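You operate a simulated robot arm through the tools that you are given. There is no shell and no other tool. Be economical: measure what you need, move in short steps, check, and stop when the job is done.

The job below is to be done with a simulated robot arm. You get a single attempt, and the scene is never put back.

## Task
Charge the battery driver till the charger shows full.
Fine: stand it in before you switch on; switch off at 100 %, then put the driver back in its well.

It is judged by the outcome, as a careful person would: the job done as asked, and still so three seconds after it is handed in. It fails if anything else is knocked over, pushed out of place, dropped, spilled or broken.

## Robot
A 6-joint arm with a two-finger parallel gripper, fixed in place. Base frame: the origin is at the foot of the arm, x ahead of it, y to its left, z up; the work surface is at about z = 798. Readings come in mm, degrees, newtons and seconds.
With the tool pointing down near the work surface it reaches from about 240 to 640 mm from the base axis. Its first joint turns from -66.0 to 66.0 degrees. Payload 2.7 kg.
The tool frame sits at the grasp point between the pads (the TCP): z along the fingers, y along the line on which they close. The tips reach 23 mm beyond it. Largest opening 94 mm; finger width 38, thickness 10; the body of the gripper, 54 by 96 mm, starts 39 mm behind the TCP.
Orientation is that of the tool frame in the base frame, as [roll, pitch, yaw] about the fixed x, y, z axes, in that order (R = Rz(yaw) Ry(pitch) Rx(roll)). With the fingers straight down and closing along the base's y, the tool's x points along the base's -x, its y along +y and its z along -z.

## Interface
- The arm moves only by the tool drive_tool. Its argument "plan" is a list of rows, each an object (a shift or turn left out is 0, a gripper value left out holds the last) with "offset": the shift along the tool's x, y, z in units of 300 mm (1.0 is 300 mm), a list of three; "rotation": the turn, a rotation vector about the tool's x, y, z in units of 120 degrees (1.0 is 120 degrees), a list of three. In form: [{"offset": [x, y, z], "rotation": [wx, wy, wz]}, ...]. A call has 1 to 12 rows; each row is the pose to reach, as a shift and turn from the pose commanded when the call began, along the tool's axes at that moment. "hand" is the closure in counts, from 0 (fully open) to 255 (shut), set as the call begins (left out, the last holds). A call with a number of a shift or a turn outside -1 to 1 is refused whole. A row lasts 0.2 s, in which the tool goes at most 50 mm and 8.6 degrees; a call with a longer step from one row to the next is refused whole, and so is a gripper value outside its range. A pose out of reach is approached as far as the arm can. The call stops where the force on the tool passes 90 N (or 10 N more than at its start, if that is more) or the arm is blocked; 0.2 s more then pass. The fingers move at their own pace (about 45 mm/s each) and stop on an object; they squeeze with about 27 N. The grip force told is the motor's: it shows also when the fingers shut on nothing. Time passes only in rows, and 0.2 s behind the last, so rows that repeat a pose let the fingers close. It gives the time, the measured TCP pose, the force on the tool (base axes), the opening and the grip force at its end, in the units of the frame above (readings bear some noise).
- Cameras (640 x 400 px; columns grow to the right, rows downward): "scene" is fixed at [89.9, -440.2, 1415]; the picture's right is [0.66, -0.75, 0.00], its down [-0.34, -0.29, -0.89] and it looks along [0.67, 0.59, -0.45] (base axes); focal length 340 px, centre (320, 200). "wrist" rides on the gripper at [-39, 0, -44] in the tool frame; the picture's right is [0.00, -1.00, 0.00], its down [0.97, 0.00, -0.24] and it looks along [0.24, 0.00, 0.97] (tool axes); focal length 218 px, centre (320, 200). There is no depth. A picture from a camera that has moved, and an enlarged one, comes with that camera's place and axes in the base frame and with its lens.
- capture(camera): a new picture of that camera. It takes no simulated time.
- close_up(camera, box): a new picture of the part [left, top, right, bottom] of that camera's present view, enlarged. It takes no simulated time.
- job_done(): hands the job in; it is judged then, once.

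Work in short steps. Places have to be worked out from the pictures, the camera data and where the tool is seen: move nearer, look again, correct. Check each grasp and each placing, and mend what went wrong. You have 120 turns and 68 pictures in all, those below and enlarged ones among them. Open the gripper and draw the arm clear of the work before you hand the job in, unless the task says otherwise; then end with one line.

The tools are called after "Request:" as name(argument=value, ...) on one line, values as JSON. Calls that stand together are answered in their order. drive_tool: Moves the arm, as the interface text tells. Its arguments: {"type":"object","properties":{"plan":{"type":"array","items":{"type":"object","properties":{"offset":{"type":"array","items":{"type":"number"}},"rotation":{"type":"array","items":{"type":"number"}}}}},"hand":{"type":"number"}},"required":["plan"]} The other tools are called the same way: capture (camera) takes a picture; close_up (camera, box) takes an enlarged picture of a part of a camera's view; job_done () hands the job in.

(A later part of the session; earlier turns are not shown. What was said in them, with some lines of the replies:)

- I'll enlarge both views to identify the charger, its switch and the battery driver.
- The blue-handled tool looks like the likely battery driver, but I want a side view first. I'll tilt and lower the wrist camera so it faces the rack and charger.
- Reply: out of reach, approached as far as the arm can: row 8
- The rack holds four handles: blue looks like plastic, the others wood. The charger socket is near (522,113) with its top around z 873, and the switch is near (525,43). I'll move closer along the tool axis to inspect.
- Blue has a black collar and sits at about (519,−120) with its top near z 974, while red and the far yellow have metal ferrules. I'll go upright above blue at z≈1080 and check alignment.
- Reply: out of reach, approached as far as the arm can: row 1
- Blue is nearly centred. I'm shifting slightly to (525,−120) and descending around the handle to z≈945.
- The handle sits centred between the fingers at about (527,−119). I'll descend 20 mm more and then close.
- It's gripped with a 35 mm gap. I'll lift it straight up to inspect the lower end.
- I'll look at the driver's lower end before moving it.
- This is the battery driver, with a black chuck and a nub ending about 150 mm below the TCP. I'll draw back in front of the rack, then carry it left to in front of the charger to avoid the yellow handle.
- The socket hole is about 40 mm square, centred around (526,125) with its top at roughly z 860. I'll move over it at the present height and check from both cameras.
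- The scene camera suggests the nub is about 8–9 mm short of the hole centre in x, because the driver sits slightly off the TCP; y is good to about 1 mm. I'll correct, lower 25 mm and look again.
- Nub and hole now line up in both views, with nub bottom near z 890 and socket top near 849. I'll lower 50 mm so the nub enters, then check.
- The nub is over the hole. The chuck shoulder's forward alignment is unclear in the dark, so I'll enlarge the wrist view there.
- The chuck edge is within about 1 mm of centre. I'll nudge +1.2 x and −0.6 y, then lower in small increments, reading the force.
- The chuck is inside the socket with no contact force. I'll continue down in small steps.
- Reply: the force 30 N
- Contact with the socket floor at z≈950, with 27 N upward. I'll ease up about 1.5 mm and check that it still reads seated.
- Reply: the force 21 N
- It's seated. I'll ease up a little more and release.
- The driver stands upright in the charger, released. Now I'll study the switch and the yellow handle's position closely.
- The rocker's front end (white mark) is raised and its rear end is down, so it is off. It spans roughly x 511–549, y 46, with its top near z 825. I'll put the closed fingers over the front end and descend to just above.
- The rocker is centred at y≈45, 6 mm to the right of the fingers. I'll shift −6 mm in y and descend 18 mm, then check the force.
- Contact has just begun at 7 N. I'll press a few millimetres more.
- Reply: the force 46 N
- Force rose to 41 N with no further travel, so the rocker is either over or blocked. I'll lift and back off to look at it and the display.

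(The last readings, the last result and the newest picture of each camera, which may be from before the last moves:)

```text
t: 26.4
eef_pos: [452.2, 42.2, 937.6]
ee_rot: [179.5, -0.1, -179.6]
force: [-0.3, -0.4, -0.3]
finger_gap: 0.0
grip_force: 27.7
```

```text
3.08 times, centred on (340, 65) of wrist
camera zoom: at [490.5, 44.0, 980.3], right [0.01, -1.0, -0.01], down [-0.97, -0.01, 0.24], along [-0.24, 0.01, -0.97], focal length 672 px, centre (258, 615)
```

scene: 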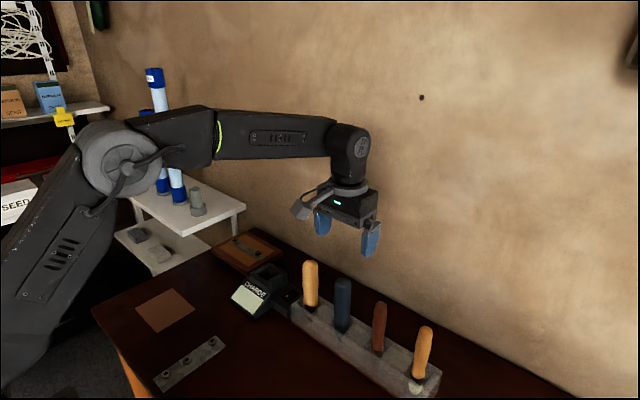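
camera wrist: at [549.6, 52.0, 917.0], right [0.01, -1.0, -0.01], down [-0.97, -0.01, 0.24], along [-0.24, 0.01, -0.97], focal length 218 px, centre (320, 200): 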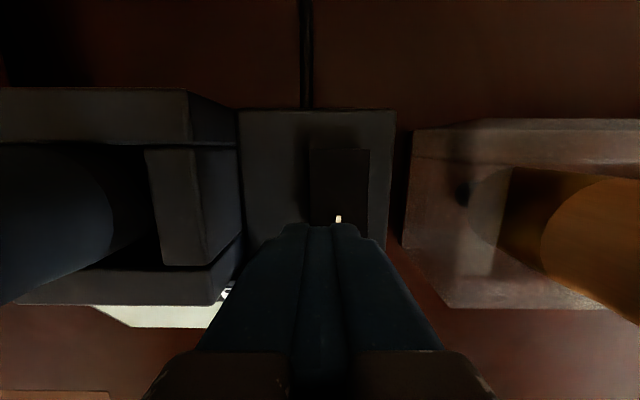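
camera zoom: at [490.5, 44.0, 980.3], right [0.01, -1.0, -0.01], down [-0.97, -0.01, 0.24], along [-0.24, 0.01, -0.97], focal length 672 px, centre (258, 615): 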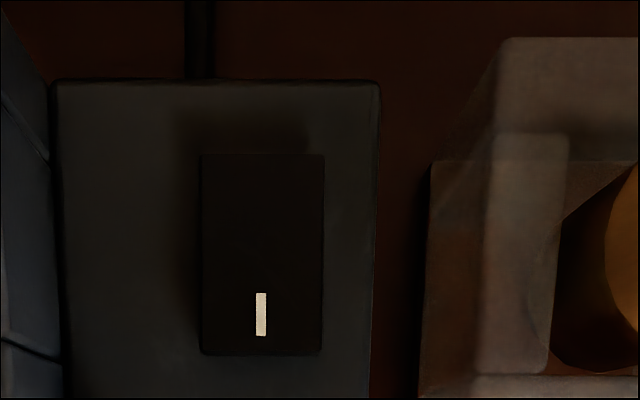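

The rocker's front half is still raised, so that press didn't flip it; I was right at its front edge. I'll press again slightly farther in at x≈517, and deeper.

Request:
drive_tool(plan=[{"offset": [-0.11, 0.008, 0.05]}, {"offset": [-0.217, 0.008, 0.1]}, {"offset": [-0.217, 0.008, 0.2]}, {"offset": [-0.217, 0.008, 0.265]}, {"offset": [-0.217, 0.008, 0.265]}])

Request:
drive_tool(plan=[{"offset": [0, 0, 0.008]}, {"offset": [0, 0, 0.016]}, {"offset": [0, 0, 0.016]}])

Request:
drive_tool(plan=[{"offset": [0, 0, 0.004]}, {"offset": [0, 0, 0.008]}, {"offset": [0, 0, 0.008]}])

Request:
close_up(camera="wrist", box=[240, 90, 420, 240])

```text
t: 27.6
eef_pos: [516.4, 47.0, 859.4]
ee_rot: [179.6, 0.0, -179.6]
force: [0.1, -0.4, 0.3]
finger_gap: 0.0
grip_force: 27.0
```

```text
t: 28.4
eef_pos: [517.4, 48.1, 856.3]
ee_rot: [179.6, 0.0, -179.7]
force: [0.2, 0.0, -0.1]
finger_gap: 0.2
grip_force: 26.5
```

```text
t: 29.2
eef_pos: [517.9, 47.8, 852.7]
ee_rot: [179.6, 0.0, -179.7]
force: [-5.1, -0.6, 8.4]
finger_gap: 0.0
grip_force: 26.9
```

```text
2.67 times, centred on (330, 165) of wrist
camera zoom: at [555.7, 47.4, 896.8], right [0.01, -1.0, -0.01], down [-0.97, -0.01, 0.24], along [-0.24, 0.01, -0.97], focal length 582 px, centre (293, 293)
```

zoom: 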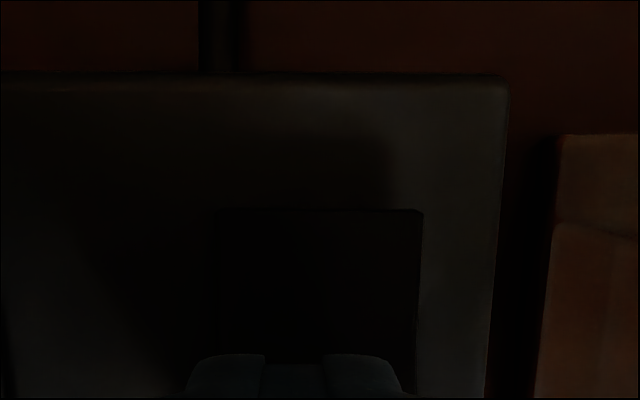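

Contact begins again at 852.7. I'll press on in small increments, watching the height and force.

Request:
drive_tool(plan=[{"offset": [0, 0, 0.005]}, {"offset": [0, 0, 0.01]}, {"offset": [0, 0, 0.015]}, {"offset": [0, 0, 0.02]}, {"offset": [0, 0, 0.02]}])

Request:
close_up(camera="wrist", box=[240, 90, 420, 240])

```text
t: 30.4
eef_pos: [516.3, 46.5, 853.1]
ee_rot: [179.6, 0.3, -179.6]
force: [-27.9, -11.0, 61.1]
finger_gap: 0.0
grip_force: 27.2
```

```text
2.67 times, centred on (330, 165) of wrist
camera zoom: at [555.8, 47.5, 896.8], right [0.01, -1.0, -0.01], down [-0.97, -0.01, 0.24], along [-0.24, 0.01, -0.97], focal length 582 px, centre (293, 293)
```

zoom: 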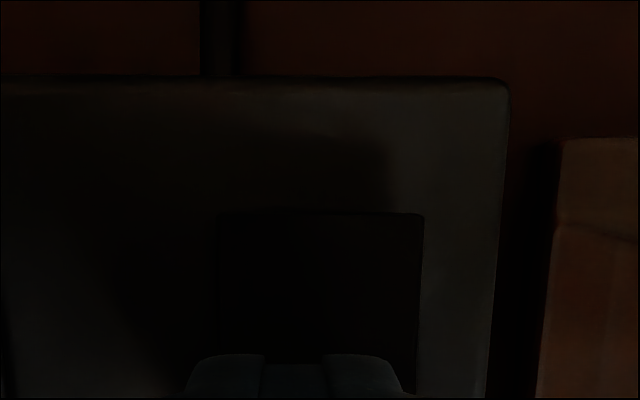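

Still rigid at 61 N, so the front end appears to be at its stop. I'll lift, move to the rear end (x≈545) and probe there.

Request:
drive_tool(plan=[{"offset": [0, 0, -0.04]}, {"offset": [0, -0.004, -0.08]}, {"offset": [-0.05, -0.006, -0.08]}, {"offset": [-0.095, -0.006, -0.08]}, {"offset": [-0.095, -0.006, -0.08]}])

Request:
close_up(camera="scene", box=[265, 265, 325, 315])

```text
t: 31.6
eef_pos: [547.0, 45.1, 870.5]
ee_rot: [179.6, -0.1, -179.6]
force: [1.0, -0.2, 0.4]
finger_gap: 0.0
grip_force: 26.8
```

```text
8.00 times, centred on (295, 290) of scene
camera zoom: at [89.9, -440.2, 1415.0], right [0.66, -0.75, 0.0], down [-0.34, -0.29, -0.89], along [0.67, 0.59, -0.45], focal length 2718 px, centre (520, -520)
```

zoom: 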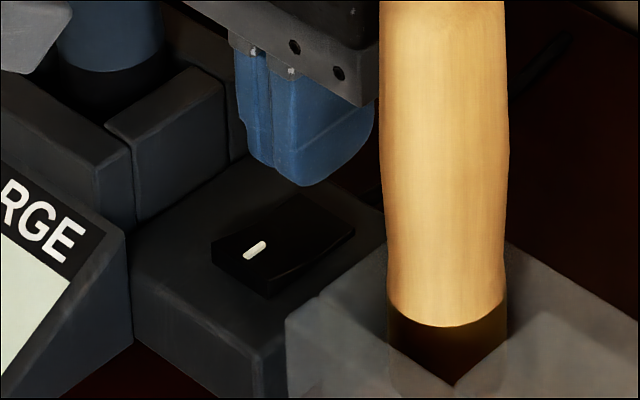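

Fingers are over the rear end. I'll lower gently to feel for contact.

Request:
drive_tool(plan=[{"offset": [0, 0, 0.02]}, {"offset": [0, 0, 0.04]}, {"offset": [0, 0, 0.05]}, {"offset": [0, 0, 0.05]}])

Request:
drive_tool(plan=[{"offset": [0, 0, 0.005]}, {"offset": [0, 0, 0.01]}, {"offset": [0, 0, 0.01]}])

```text
t: 32.6
eef_pos: [545.5, 46.3, 855.9]
ee_rot: [179.6, -0.1, -179.7]
force: [0.2, -0.4, 0.4]
finger_gap: 0.1
grip_force: 26.8
```

```text
t: 33.4
eef_pos: [545.6, 46.9, 852.6]
ee_rot: [179.5, 0.0, -179.7]
force: [-6.0, 0.4, 8.2]
finger_gap: 0.1
grip_force: 27.6
```

Contact again at the same height of 852.6. I'll press slightly further here to see whether the rear end moves.

Request:
drive_tool(plan=[{"offset": [0, 0, 0.005]}, {"offset": [0, 0, 0.01]}, {"offset": [0, 0, 0.01]}])

Request:
close_up(camera="scene", box=[265, 265, 325, 315])

Request:
capture(camera="scene")

```text
t: 34.2
eef_pos: [545.6, 46.4, 853.5]
ee_rot: [179.7, 0.0, -179.6]
force: [-22.8, 5.3, 42.2]
finger_gap: 0.1
grip_force: 27.0
```

```text
8.00 times, centred on (295, 290) of scene
camera zoom: at [88.6, -440.1, 1415.1], right [0.66, -0.75, 0.0], down [-0.34, -0.29, -0.89], along [0.67, 0.59, -0.45], focal length 2718 px, centre (520, -520)
```

zoom: 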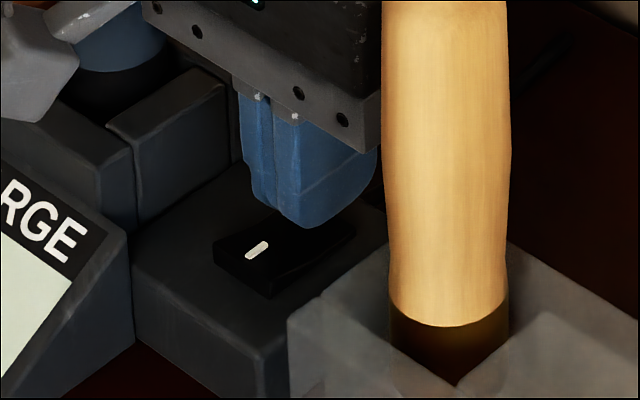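

```text
19 pictures are left
```

scene: 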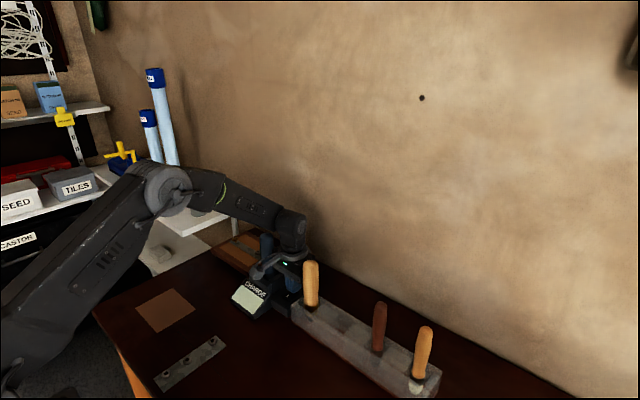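

Both ends feel rigid at the same height, so I need a better look at how this switch is shaped. I'll lift, draw back and tilt the wrist camera to view it low from the front.

Request:
drive_tool(plan=[{"offset": [0, 0, -0.1]}, {"offset": [0.05, 0, -0.25]}, {"offset": [0.2, 0, -0.35]}, {"offset": [0.35, 0, -0.35]}])

Request:
drive_tool(plan=[{"offset": [0, 0, 0.03], "rotation": [0, -0.066, 0]}, {"offset": [0, 0, 0.06], "rotation": [0, -0.132, 0]}, {"offset": [0, 0, 0.09], "rotation": [0, -0.198, 0]}, {"offset": [0, 0, 0.12], "rotation": [0, -0.264, 0]}, {"offset": [0, 0, 0.15], "rotation": [0, -0.33, 0]}, {"offset": [0, 0, 0.2], "rotation": [0, -0.396, 0]}, {"offset": [0, 0, 0.25], "rotation": [0, -0.46, 0]}, {"offset": [0, 0, 0.25], "rotation": [0, -0.46, 0]}])

Request:
capture(camera="wrist")

```text
refused: row 3 steps farther than a row can; nothing moved
```

```text
t: 34.7
eef_pos: [549.8, 45.7, 852.2]
ee_rot: [179.7, 8.8, -179.6]
force: [-1.2, 1.3, 7.9]
finger_gap: 0.0
grip_force: 27.6
stopped in row 2: the force on the tool passed its limit (the readings are from after the stop); the commanded pose is now the measured one
```

```text
18 pictures are left
camera wrist: at [580.9, 46.6, 900.9], right [0.01, -1.0, 0.0], down [-1.0, -0.01, 0.09], along [-0.09, 0.0, -1.0], focal length 218 px, centre (320, 200)
```

wrist: 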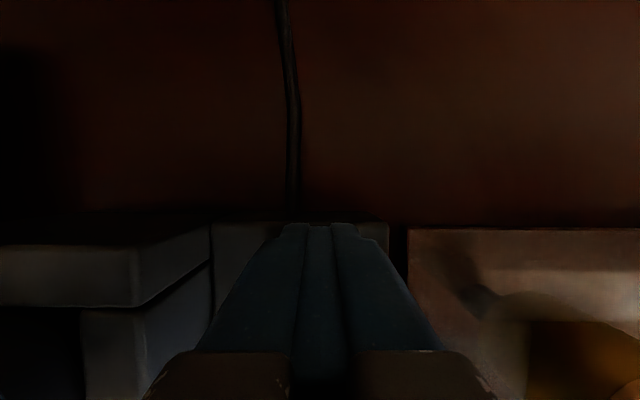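

The first call was refused for too long a step, and the next one ran into the force limit and stopped. I'll lift clear carefully now.

Request:
drive_tool(plan=[{"offset": [0, 0, -0.06]}, {"offset": [0, 0, -0.2]}, {"offset": [0, 0, -0.35]}])

Request:
close_up(camera="scene", box=[220, 220, 340, 320])

```text
t: 35.5
eef_pos: [532.8, 44.6, 957.4]
ee_rot: [179.7, 8.5, -179.5]
force: [0.2, 0.3, -0.3]
finger_gap: 0.0
grip_force: 27.2
```

```text
4.00 times, centred on (280, 270) of scene
camera zoom: at [89.9, -440.2, 1415.0], right [0.66, -0.75, 0.0], down [-0.34, -0.29, -0.89], along [0.67, 0.59, -0.45], focal length 1359 px, centre (480, -80)
```

zoom: 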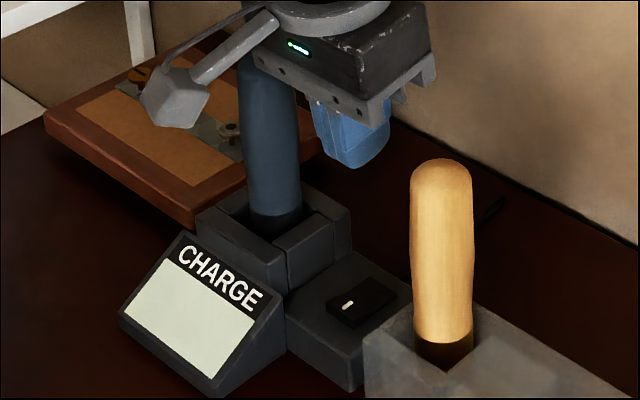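

Nothing is disturbed. I'll draw back, then tilt for the low front view.

Request:
drive_tool(plan=[{"offset": [0.15, 0, 0]}, {"offset": [0.3, 0, 0], "rotation": [0, -0.06, 0]}, {"offset": [0.32, 0, 0], "rotation": [0, -0.12, 0]}, {"offset": [0.33, 0, 0.03], "rotation": [0, -0.18, 0]}, {"offset": [0.33, 0, 0.06], "rotation": [0, -0.24, 0]}, {"offset": [0.33, 0, 0.1], "rotation": [0, -0.3, 0]}, {"offset": [0.33, 0, 0.14], "rotation": [0, -0.36, 0]}, {"offset": [0.33, 0, 0.18], "rotation": [0, -0.42, 0]}])

Request:
close_up(camera="wrist", box=[240, 110, 400, 230])

```text
t: 37.3
eef_pos: [450.3, 99.8, 905.6]
ee_rot: [-174.9, 58.3, -176.6]
force: [-0.1, 1.0, -0.1]
finger_gap: 0.0
grip_force: 27.4
out of reach, approached as far as the arm can: row 4, 5, 6, 7, 8
```

```text
3.33 times, centred on (320, 170) of wrist
camera zoom: at [432.8, 103.3, 962.0], right [-0.01, -1.0, 0.05], down [-0.71, -0.02, -0.7], along [0.7, -0.04, -0.71], focal length 728 px, centre (320, 300)
```

zoom: 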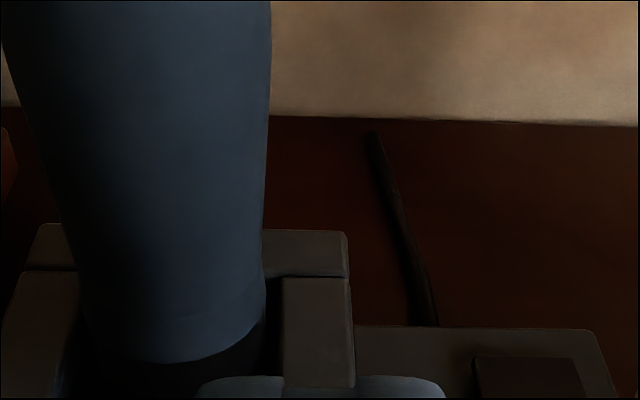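

The arm drifted to y≈100 at its reach limit, but the switch is still visible at the lower right from here. I'll enlarge that region.

Request:
close_up(camera="wrist", box=[335, 195, 405, 245])

```text
8.00 times, centred on (370, 220) of wrist
camera zoom: at [432.8, 103.3, 962.0], right [-0.01, -1.0, 0.05], down [-0.71, -0.02, -0.7], along [0.7, -0.04, -0.71], focal length 1746 px, centre (-80, 40)
```

zoom: 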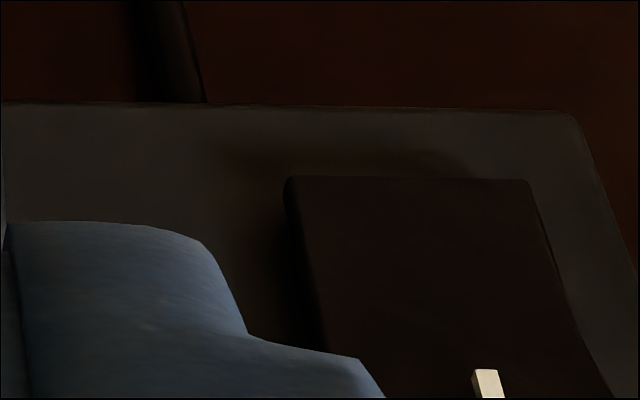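

The front half is indeed the raised one. I'll return upright in front of the switch first, then press harder right at the front edge where leverage is greatest.

Request:
drive_tool(plan=[{"offset": [-0.03, 0, -0.02], "rotation": [0, 0.07, 0]}, {"offset": [-0.06, 0, -0.04], "rotation": [0, 0.14, 0]}, {"offset": [-0.09, 0, -0.06], "rotation": [0, 0.21, 0]}, {"offset": [-0.12, 0, -0.08], "rotation": [0, 0.28, 0]}, {"offset": [-0.15, 0, -0.1], "rotation": [0, 0.35, 0]}, {"offset": [-0.18, 0, -0.11], "rotation": [0, 0.42, 0]}, {"offset": [-0.2, 0.003, -0.12], "rotation": [0, 0.491, 0]}, {"offset": [-0.2, 0.003, -0.12], "rotation": [0, 0.491, 0]}])

```text
t: 39.1
eef_pos: [452.7, 106.0, 973.7]
ee_rot: [-177.3, -0.8, 179.2]
force: [-0.4, -0.1, 0.1]
finger_gap: 0.0
grip_force: 27.1
out of reach, approached as far as the arm can: row 4
```

It is upright but at y≈106. I'll correct the small tilt and move across to y≈46, staying in front.

Request:
drive_tool(plan=[{"offset": [0, -0.1, 0], "rotation": [-0.0225, -0.0067, -0.0075]}, {"offset": [0, -0.2, 0], "rotation": [-0.0225, -0.0067, -0.0075]}, {"offset": [0, -0.2, 0], "rotation": [-0.0225, -0.0067, -0.0075]}])

```text
t: 39.9
eef_pos: [452.4, 45.6, 976.3]
ee_rot: [-180.0, 0.1, -180.0]
force: [-0.7, 0.0, -0.4]
finger_gap: 0.0
grip_force: 26.9
```

Upright and aligned at (452,46,976). I'll go over the front edge at x≈507 and down to just above contact.

Request:
drive_tool(plan=[{"offset": [-0.1, 0, 0]}, {"offset": [-0.182, 0, 0.1]}, {"offset": [-0.182, 0, 0.25]}, {"offset": [-0.182, 0, 0.35]}, {"offset": [-0.182, 0, 0.393]}, {"offset": [-0.182, 0, 0.393]}])

Request:
close_up(camera="scene", box=[270, 265, 330, 315])

```text
t: 41.3
eef_pos: [507.7, 48.3, 859.0]
ee_rot: [180.0, 0.2, 180.0]
force: [-0.5, -0.2, -0.5]
finger_gap: 0.0
grip_force: 26.7
```

```text
8.00 times, centred on (300, 290) of scene
camera zoom: at [89.9, -440.2, 1415.0], right [0.66, -0.75, 0.0], down [-0.34, -0.29, -0.89], along [0.67, 0.59, -0.45], focal length 2718 px, centre (480, -520)
```

zoom: 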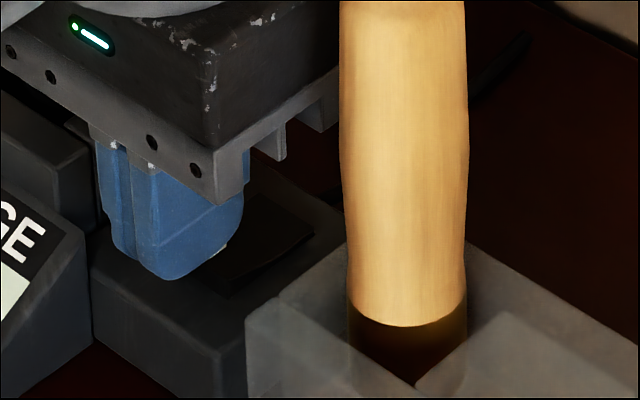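

The fingers are above the front edge. I'll press down progressively toward about 80 N.

Request:
drive_tool(plan=[{"offset": [0, -0.006, 0.01]}, {"offset": [0, -0.006, 0.02]}, {"offset": [0, -0.006, 0.028]}, {"offset": [0, -0.006, 0.034]}])

```text
t: 42.3
eef_pos: [506.3, 43.7, 852.0]
ee_rot: [179.9, 0.3, 179.9]
force: [-14.8, 0.6, 27.7]
finger_gap: 0.2
grip_force: 26.8
```

Contact at the same 852.5 height again, even at x=506, which is suspicious because it looks like a flat plane. I'll look closely while in contact to see what is actually touching.

Request:
close_up(camera="scene", box=[255, 245, 325, 315])

Request:
capture(camera="wrist")

```text
5.71 times, centred on (290, 280) of scene
camera zoom: at [89.1, -440.2, 1415.1], right [0.66, -0.75, 0.0], down [-0.34, -0.29, -0.89], along [0.67, 0.59, -0.45], focal length 1941 px, centre (491, -257)
```

zoom: 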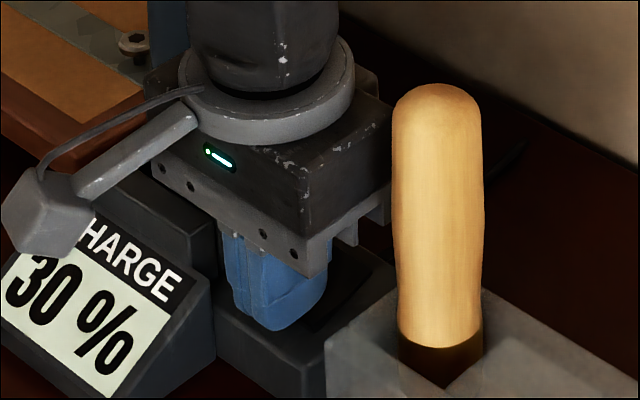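

```text
12 pictures are left
camera wrist: at [544.4, 45.0, 895.8], right [0.0, -1.0, 0.0], down [-0.97, 0.0, 0.24], along [-0.24, 0.0, -0.97], focal length 218 px, centre (320, 200)
```

wrist: 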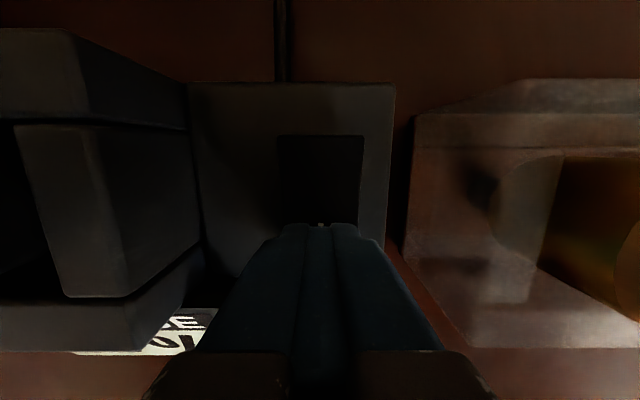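

The display reads 30 %, so the switch is on. I'll lift and go to hover over the rear end, ready to switch off, then check the display.

Request:
drive_tool(plan=[{"offset": [0, 0, -0.06]}, {"offset": [-0.08, 0, -0.06]}, {"offset": [-0.157, 0, -0.06]}, {"offset": [-0.157, 0, -0.05]}])

Request:
close_up(camera="scene", box=[225, 245, 325, 320])

```text
t: 43.3
eef_pos: [553.5, 44.6, 864.2]
ee_rot: [180.0, 0.1, -180.0]
force: [0.4, 0.6, 0.1]
finger_gap: 0.0
grip_force: 27.7
```

```text
5.33 times, centred on (275, 282) of scene
camera zoom: at [89.9, -440.2, 1415.0], right [0.66, -0.75, 0.0], down [-0.34, -0.29, -0.89], along [0.67, 0.59, -0.45], focal length 1812 px, centre (560, -240)
```

zoom: 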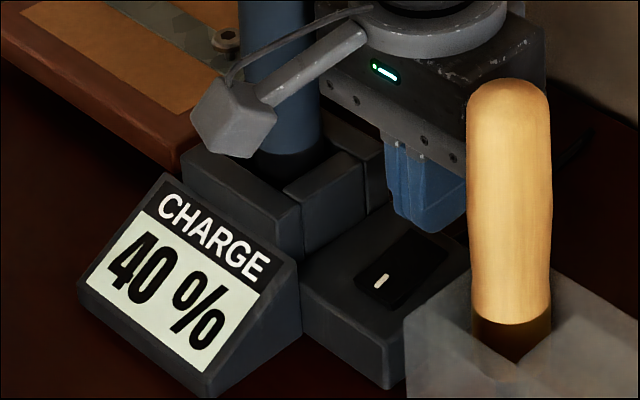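

40 % a second later, so about 10 % per second, and the rocker's rear end is now raised. I'll hold here about 5 s.

Request:
drive_tool(plan=[{"offset": [0, 0, 0]}, {"offset": [0, 0, 0]}, {"offset": [0, 0, 0]}, {"offset": [0, 0, 0]}, {"offset": [0, 0, 0]}, {"offset": [0, 0, 0]}, {"offset": [0, 0, 0]}, {"offset": [0, 0, 0]}, {"offset": [0, 0, 0]}, {"offset": [0, 0, 0]}, {"offset": [0, 0, 0]}, {"offset": [0, 0, 0]}])

Request:
drive_tool(plan=[{"offset": [0, 0, 0]}, {"offset": [0, 0, 0]}, {"offset": [0, 0, 0]}, {"offset": [0, 0, 0]}, {"offset": [0, 0, 0]}, {"offset": [0, 0, 0]}, {"offset": [0, 0, 0]}, {"offset": [0, 0, 0]}, {"offset": [0, 0, 0]}, {"offset": [0, 0, 0]}])

Request:
close_up(camera="scene", box=[225, 245, 325, 320])

```text
t: 45.9
eef_pos: [553.2, 44.4, 865.1]
ee_rot: [180.0, 0.2, -180.0]
force: [0.3, 1.2, 0.2]
finger_gap: 0.1
grip_force: 27.0
```

```text
t: 48.1
eef_pos: [554.4, 45.5, 864.8]
ee_rot: [-179.9, 0.2, -180.0]
force: [-0.1, 0.6, -0.1]
finger_gap: 0.0
grip_force: 27.1
```

```text
5.33 times, centred on (275, 282) of scene
camera zoom: at [89.9, -440.2, 1415.0], right [0.66, -0.75, 0.0], down [-0.34, -0.29, -0.89], along [0.67, 0.59, -0.45], focal length 1812 px, centre (560, -240)
```

zoom: 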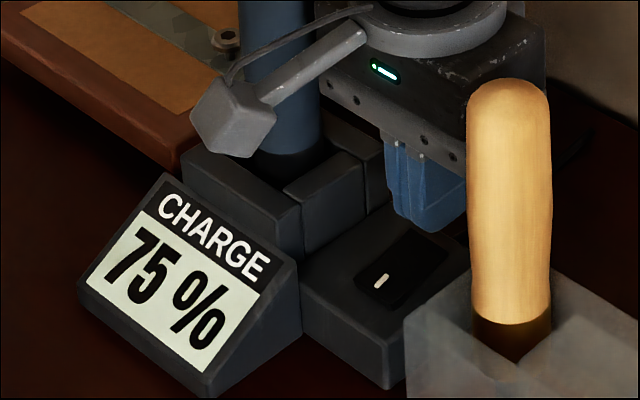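

75 % at 48.1 s, about 7 % per second. I'll wait another 3.6 s or so and check.

Request:
drive_tool(plan=[{"offset": [0, 0, 0]}, {"offset": [0, 0, 0]}, {"offset": [0, 0, 0]}, {"offset": [0, 0, 0]}, {"offset": [0, 0, 0]}, {"offset": [0, 0, 0]}, {"offset": [0, 0, 0]}, {"offset": [0, 0, 0]}, {"offset": [0, 0, 0]}, {"offset": [0, 0, 0]}, {"offset": [0, 0, 0]}, {"offset": [0, 0, 0]}])

Request:
drive_tool(plan=[{"offset": [0, 0, 0]}, {"offset": [0, 0, 0]}, {"offset": [0, 0, 0.008]}, {"offset": [0, 0, 0.015]}])

Request:
close_up(camera="scene", box=[225, 245, 325, 320])

```text
t: 50.7
eef_pos: [553.4, 43.4, 865.0]
ee_rot: [-180.0, 0.2, -180.0]
force: [-0.1, 0.1, 0.4]
finger_gap: 0.3
grip_force: 26.4
```

```text
t: 51.7
eef_pos: [552.4, 43.6, 860.8]
ee_rot: [180.0, 0.1, -180.0]
force: [-0.6, 0.3, -0.1]
finger_gap: 0.0
grip_force: 27.0
```

```text
5.33 times, centred on (275, 282) of scene
camera zoom: at [89.9, -440.2, 1415.0], right [0.66, -0.75, 0.0], down [-0.34, -0.29, -0.89], along [0.67, 0.59, -0.45], focal length 1812 px, centre (560, -240)
```

zoom: 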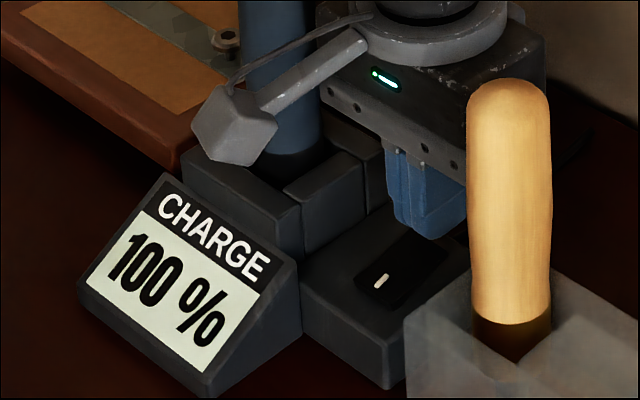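

It shows 100 %. I'll press the rear end down now.

Request:
drive_tool(plan=[{"offset": [0, 0.004, 0.015]}, {"offset": [0, 0.004, 0.025]}, {"offset": [0, 0.004, 0.033]}, {"offset": [0, 0.004, 0.039]}])

Request:
close_up(camera="scene", box=[225, 245, 325, 320])

```text
t: 52.7
eef_pos: [554.4, 45.4, 850.3]
ee_rot: [179.9, 0.3, -180.0]
force: [-2.5, 1.1, 5.2]
finger_gap: 0.2
grip_force: 27.1
```

```text
5.33 times, centred on (275, 282) of scene
camera zoom: at [89.8, -440.1, 1415.1], right [0.66, -0.75, 0.0], down [-0.34, -0.29, -0.89], along [0.67, 0.59, -0.45], focal length 1812 px, centre (560, -240)
```

zoom: 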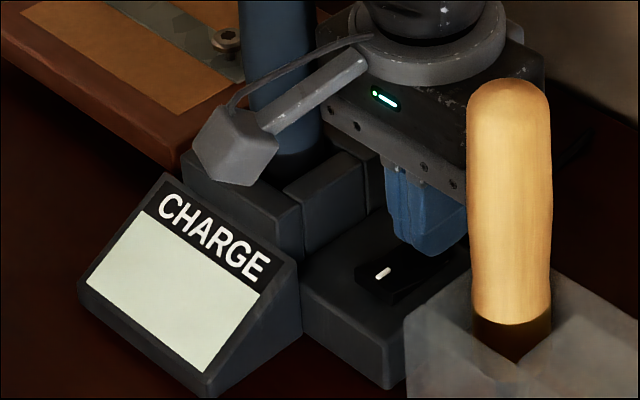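

The display went blank and the rocker is back in its off position. I'll lift straight up and move above the driver with the hand opening.

Request:
drive_tool(plan=[{"offset": [0, 0, -0.1]}, {"offset": [0, 0, -0.25]}, {"offset": [0, 0, -0.4]}, {"offset": [0, 0, -0.53]}, {"offset": [0, 0, -0.64]}])

Request:
drive_tool(plan=[{"offset": [0.03, 0.1, 0]}, {"offset": [0.067, 0.2, 0]}, {"offset": [0.067, 0.26, 0]}, {"offset": [0.067, 0.26, 0]}, {"offset": [0.067, 0.26, 0]}], hand=0)

Request:
capture(camera="wrist")

```text
t: 53.9
eef_pos: [550.2, 45.8, 1040.9]
ee_rot: [-180.0, 0.1, 180.0]
force: [0.0, -0.4, -0.3]
finger_gap: 0.0
grip_force: 27.2
```

```text
t: 55.1
eef_pos: [531.5, 123.1, 1039.4]
ee_rot: [-180.0, 0.2, 180.0]
force: [0.5, 0.0, 0.0]
finger_gap: 94.1
grip_force: 0.0
```

```text
7 pictures are left
camera wrist: at [570.1, 124.5, 1083.7], right [0.0, -1.0, 0.0], down [-0.97, 0.0, 0.24], along [-0.24, 0.0, -0.97], focal length 218 px, centre (320, 200)
```

wrist: 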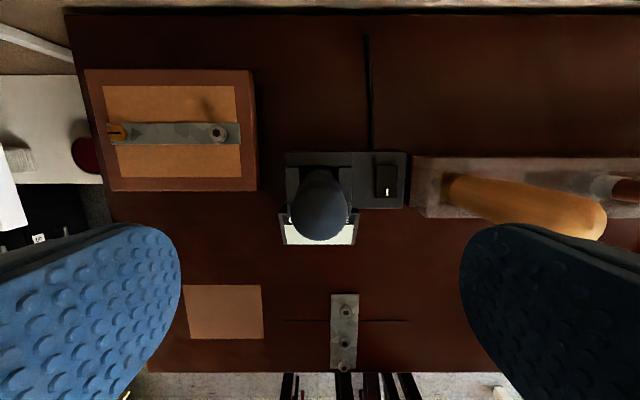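

The driver stands as left. I'll descend to the same grasp height and close.

Request:
drive_tool(plan=[{"offset": [0, 0, 0.1]}, {"offset": [0, 0, 0.2]}, {"offset": [0, 0, 0.27]}, {"offset": [0, 0, 0.298]}, {"offset": [0, 0, 0.298]}])

Request:
drive_tool(plan=[{"offset": [0, 0, 0]}, {"offset": [0, 0, 0]}, {"offset": [0, 0, 0]}, {"offset": [0, 0, 0]}, {"offset": [0, 0, 0]}], hand=255)

```text
t: 56.3
eef_pos: [533.0, 123.5, 950.8]
ee_rot: [-180.0, 0.2, -180.0]
force: [0.2, 0.4, 0.0]
finger_gap: 94.5
grip_force: 0.0
```

```text
t: 57.5
eef_pos: [533.5, 124.6, 951.2]
ee_rot: [-180.0, 0.2, -179.9]
force: [-0.3, 1.7, 0.3]
finger_gap: 35.2
grip_force: 27.1
```

Gripped at 35 mm. I'll lift straight out to z≈1070.

Request:
drive_tool(plan=[{"offset": [0, 0, -0.04]}, {"offset": [0, 0, -0.1]}, {"offset": [0, 0, -0.2]}, {"offset": [0, 0, -0.3]}, {"offset": [0, 0, -0.4]}])

Request:
drive_tool(plan=[{"offset": [0.12, 0, 0]}, {"offset": [0.24, 0, 0]}, {"offset": [0.345, 0, 0]}, {"offset": [0.345, -0.13, 0]}, {"offset": [0.345, -0.27, 0]}, {"offset": [0.345, -0.41, 0]}, {"offset": [0.345, -0.55, 0]}, {"offset": [0.345, -0.69, 0]}, {"offset": [0.345, -0.807, 0]}, {"offset": [0.345, -0.807, 0]}])

```text
t: 58.7
eef_pos: [533.1, 124.0, 1070.2]
ee_rot: [180.0, 0.1, 180.0]
force: [-0.3, -0.3, -3.2]
finger_gap: 35.1
grip_force: 27.0
```

```text
t: 60.9
eef_pos: [428.8, -119.2, 1071.9]
ee_rot: [-180.0, 0.1, -180.0]
force: [0.4, -0.1, -2.9]
finger_gap: 35.1
grip_force: 26.7
```

Holding it firmly in front of the rack. I'll move forward over the empty well at (527.5,−118.5) and inspect.

Request:
drive_tool(plan=[{"offset": [-0.12, 0.002, 0]}, {"offset": [-0.24, 0.002, 0]}, {"offset": [-0.327, 0.002, 0]}, {"offset": [-0.327, 0.002, 0.05]}, {"offset": [-0.327, 0.002, 0.08]}])

Request:
close_up(camera="scene", box=[305, 235, 385, 335])

Request:
close_up(camera="wrist", box=[240, 110, 400, 230])

```text
t: 62.1
eef_pos: [528.5, -117.6, 1047.0]
ee_rot: [180.0, 0.2, 180.0]
force: [0.0, 0.1, -4.0]
finger_gap: 35.2
grip_force: 27.0
```

```text
4.00 times, centred on (345, 285) of scene
camera zoom: at [90.0, -440.2, 1415.0], right [0.66, -0.75, 0.0], down [-0.34, -0.29, -0.89], along [0.67, 0.59, -0.45], focal length 1359 px, centre (220, -140)
```

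zoom: 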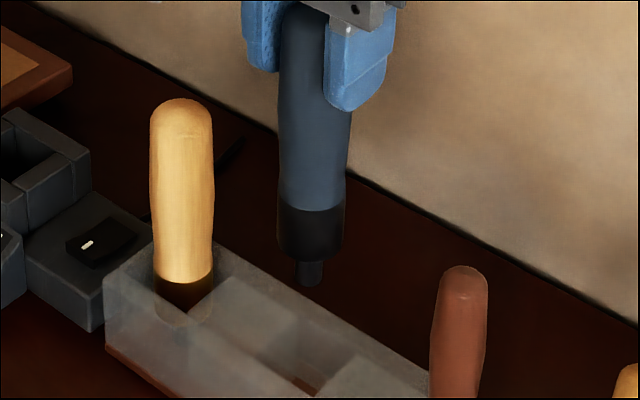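

```text
3.33 times, centred on (320, 170) of wrist
camera zoom: at [565.6, -117.0, 1091.5], right [0.0, -1.0, 0.0], down [-0.97, 0.0, 0.24], along [-0.24, 0.0, -0.97], focal length 728 px, centre (320, 300)
```

zoom: 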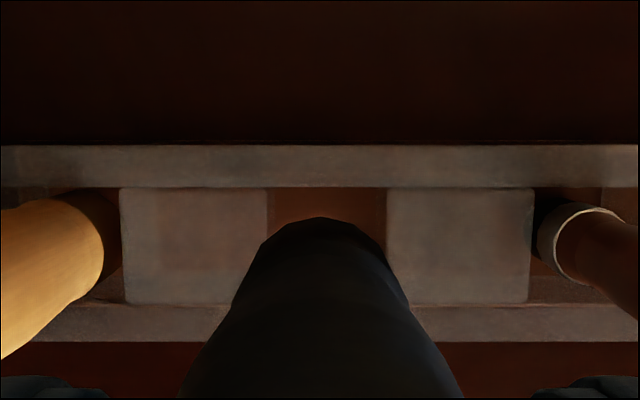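

The well spans about x 502–543, centred at y≈−119.5; the driver axis is about 2–3 mm ahead and 1.5 mm left of centre. I'll correct and lower until the shoulder is just above the rack.

Request:
drive_tool(plan=[{"offset": [0.008, -0.005, 0.05]}, {"offset": [0.008, -0.005, 0.12]}, {"offset": [0.008, -0.005, 0.18]}, {"offset": [0.008, -0.005, 0.18]}])

Request:
close_up(camera="wrist", box=[240, 110, 400, 230])

```text
t: 63.1
eef_pos: [525.0, -120.3, 993.9]
ee_rot: [180.0, 0.2, 180.0]
force: [-0.5, -0.9, -2.5]
finger_gap: 35.1
grip_force: 27.1
```

```text
3.33 times, centred on (320, 170) of wrist
camera zoom: at [563.0, -119.6, 1037.5], right [0.0, -1.0, 0.0], down [-0.97, 0.0, 0.24], along [-0.24, 0.0, -0.97], focal length 728 px, centre (320, 300)
```

zoom: 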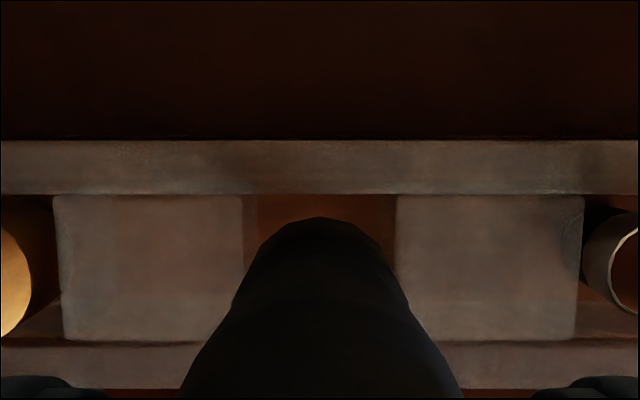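

The chuck is centred in the well, with about 3 mm clearance behind. I'll lower in stages.

Request:
drive_tool(plan=[{"offset": [0, 0, 0.04]}, {"offset": [0, 0, 0.08]}, {"offset": [0, 0, 0.1]}])

Request:
drive_tool(plan=[{"offset": [0, 0, 0.015]}, {"offset": [0, 0, 0.03]}, {"offset": [0, 0, 0.038]}, {"offset": [0, 0, 0.038]}])

```text
t: 63.9
eef_pos: [525.0, -120.2, 962.0]
ee_rot: [179.9, 0.0, 180.0]
force: [-0.5, -0.5, -4.2]
finger_gap: 35.2
grip_force: 27.2
```

```text
t: 64.9
eef_pos: [524.4, -119.5, 951.5]
ee_rot: [-180.0, 0.1, 180.0]
force: [0.1, 0.6, -3.2]
finger_gap: 35.1
grip_force: 27.1
```

No contact yet at 951.5. I'll go on in 1–2 mm steps to the floor.

Request:
drive_tool(plan=[{"offset": [0, 0, 0.006]}, {"offset": [0, 0, 0.01]}, {"offset": [0, 0, 0.01]}])

Request:
drive_tool(plan=[{"offset": [0, 0, 0.004]}, {"offset": [0, 0, 0.007]}, {"offset": [0, 0, 0.007]}])

```text
t: 65.7
eef_pos: [525.7, -119.1, 949.5]
ee_rot: [180.0, 0.1, 179.9]
force: [-0.3, 0.3, -3.8]
finger_gap: 35.3
grip_force: 27.3
```

```text
t: 66.5
eef_pos: [525.0, -120.1, 946.9]
ee_rot: [-180.0, 0.2, 180.0]
force: [-2.5, 1.4, 2.9]
finger_gap: 35.4
grip_force: 27.2
```

Floor contact at 946.9, matching the original height. I'll release and rise clear.

Request:
drive_tool(plan=[{"offset": [0, 0, 0]}, {"offset": [0, 0, 0]}, {"offset": [0, 0, 0]}, {"offset": [0, 0, 0]}, {"offset": [0, 0, 0]}], hand=0)

Request:
drive_tool(plan=[{"offset": [0, 0, -0.08]}, {"offset": [0, 0, -0.2]}, {"offset": [0, 0, -0.35]}, {"offset": [0, 0, -0.48]}, {"offset": [0.15, 0, -0.5]}, {"offset": [0.3, 0, -0.5]}])

Request:
capture(camera="scene")

Request:
close_up(camera="scene", box=[220, 230, 450, 400])

```text
t: 67.7
eef_pos: [525.3, -120.5, 946.4]
ee_rot: [180.0, 0.2, 180.0]
force: [-0.2, -0.6, 0.6]
finger_gap: 93.7
grip_force: 0.1
```

```text
t: 69.1
eef_pos: [435.9, -118.9, 1096.8]
ee_rot: [180.0, 0.1, 179.9]
force: [-0.3, 0.5, -0.7]
finger_gap: 94.2
grip_force: 0.0
```

```text
3 pictures are left
```

scene: 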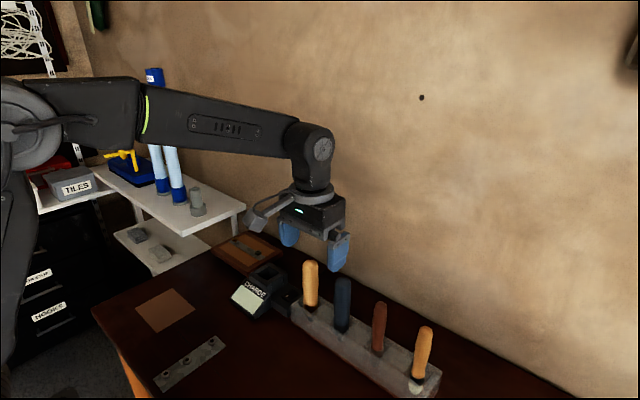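

```text
2.35 times, centred on (335, 315) of scene
camera zoom: at [89.9, -440.1, 1415.0], right [0.66, -0.75, 0.0], down [-0.34, -0.29, -0.89], along [0.67, 0.59, -0.45], focal length 799 px, centre (285, -71)
```

zoom: 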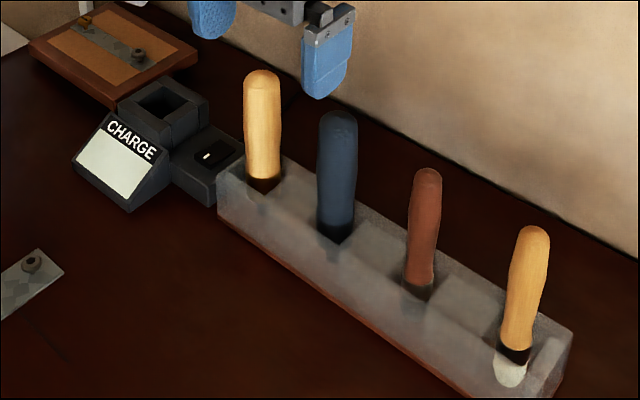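

The driver is back in its well, the switch is off with a blank display, everything else is in place, and the arm is clear with the gripper open. I'm handing it in.

Request:
job_done()

```text
The job is handed in.
```

The battery driver stood in the charger before switch-on, charged until the display read 100 %, was switched off, and is back in its well in the rack.
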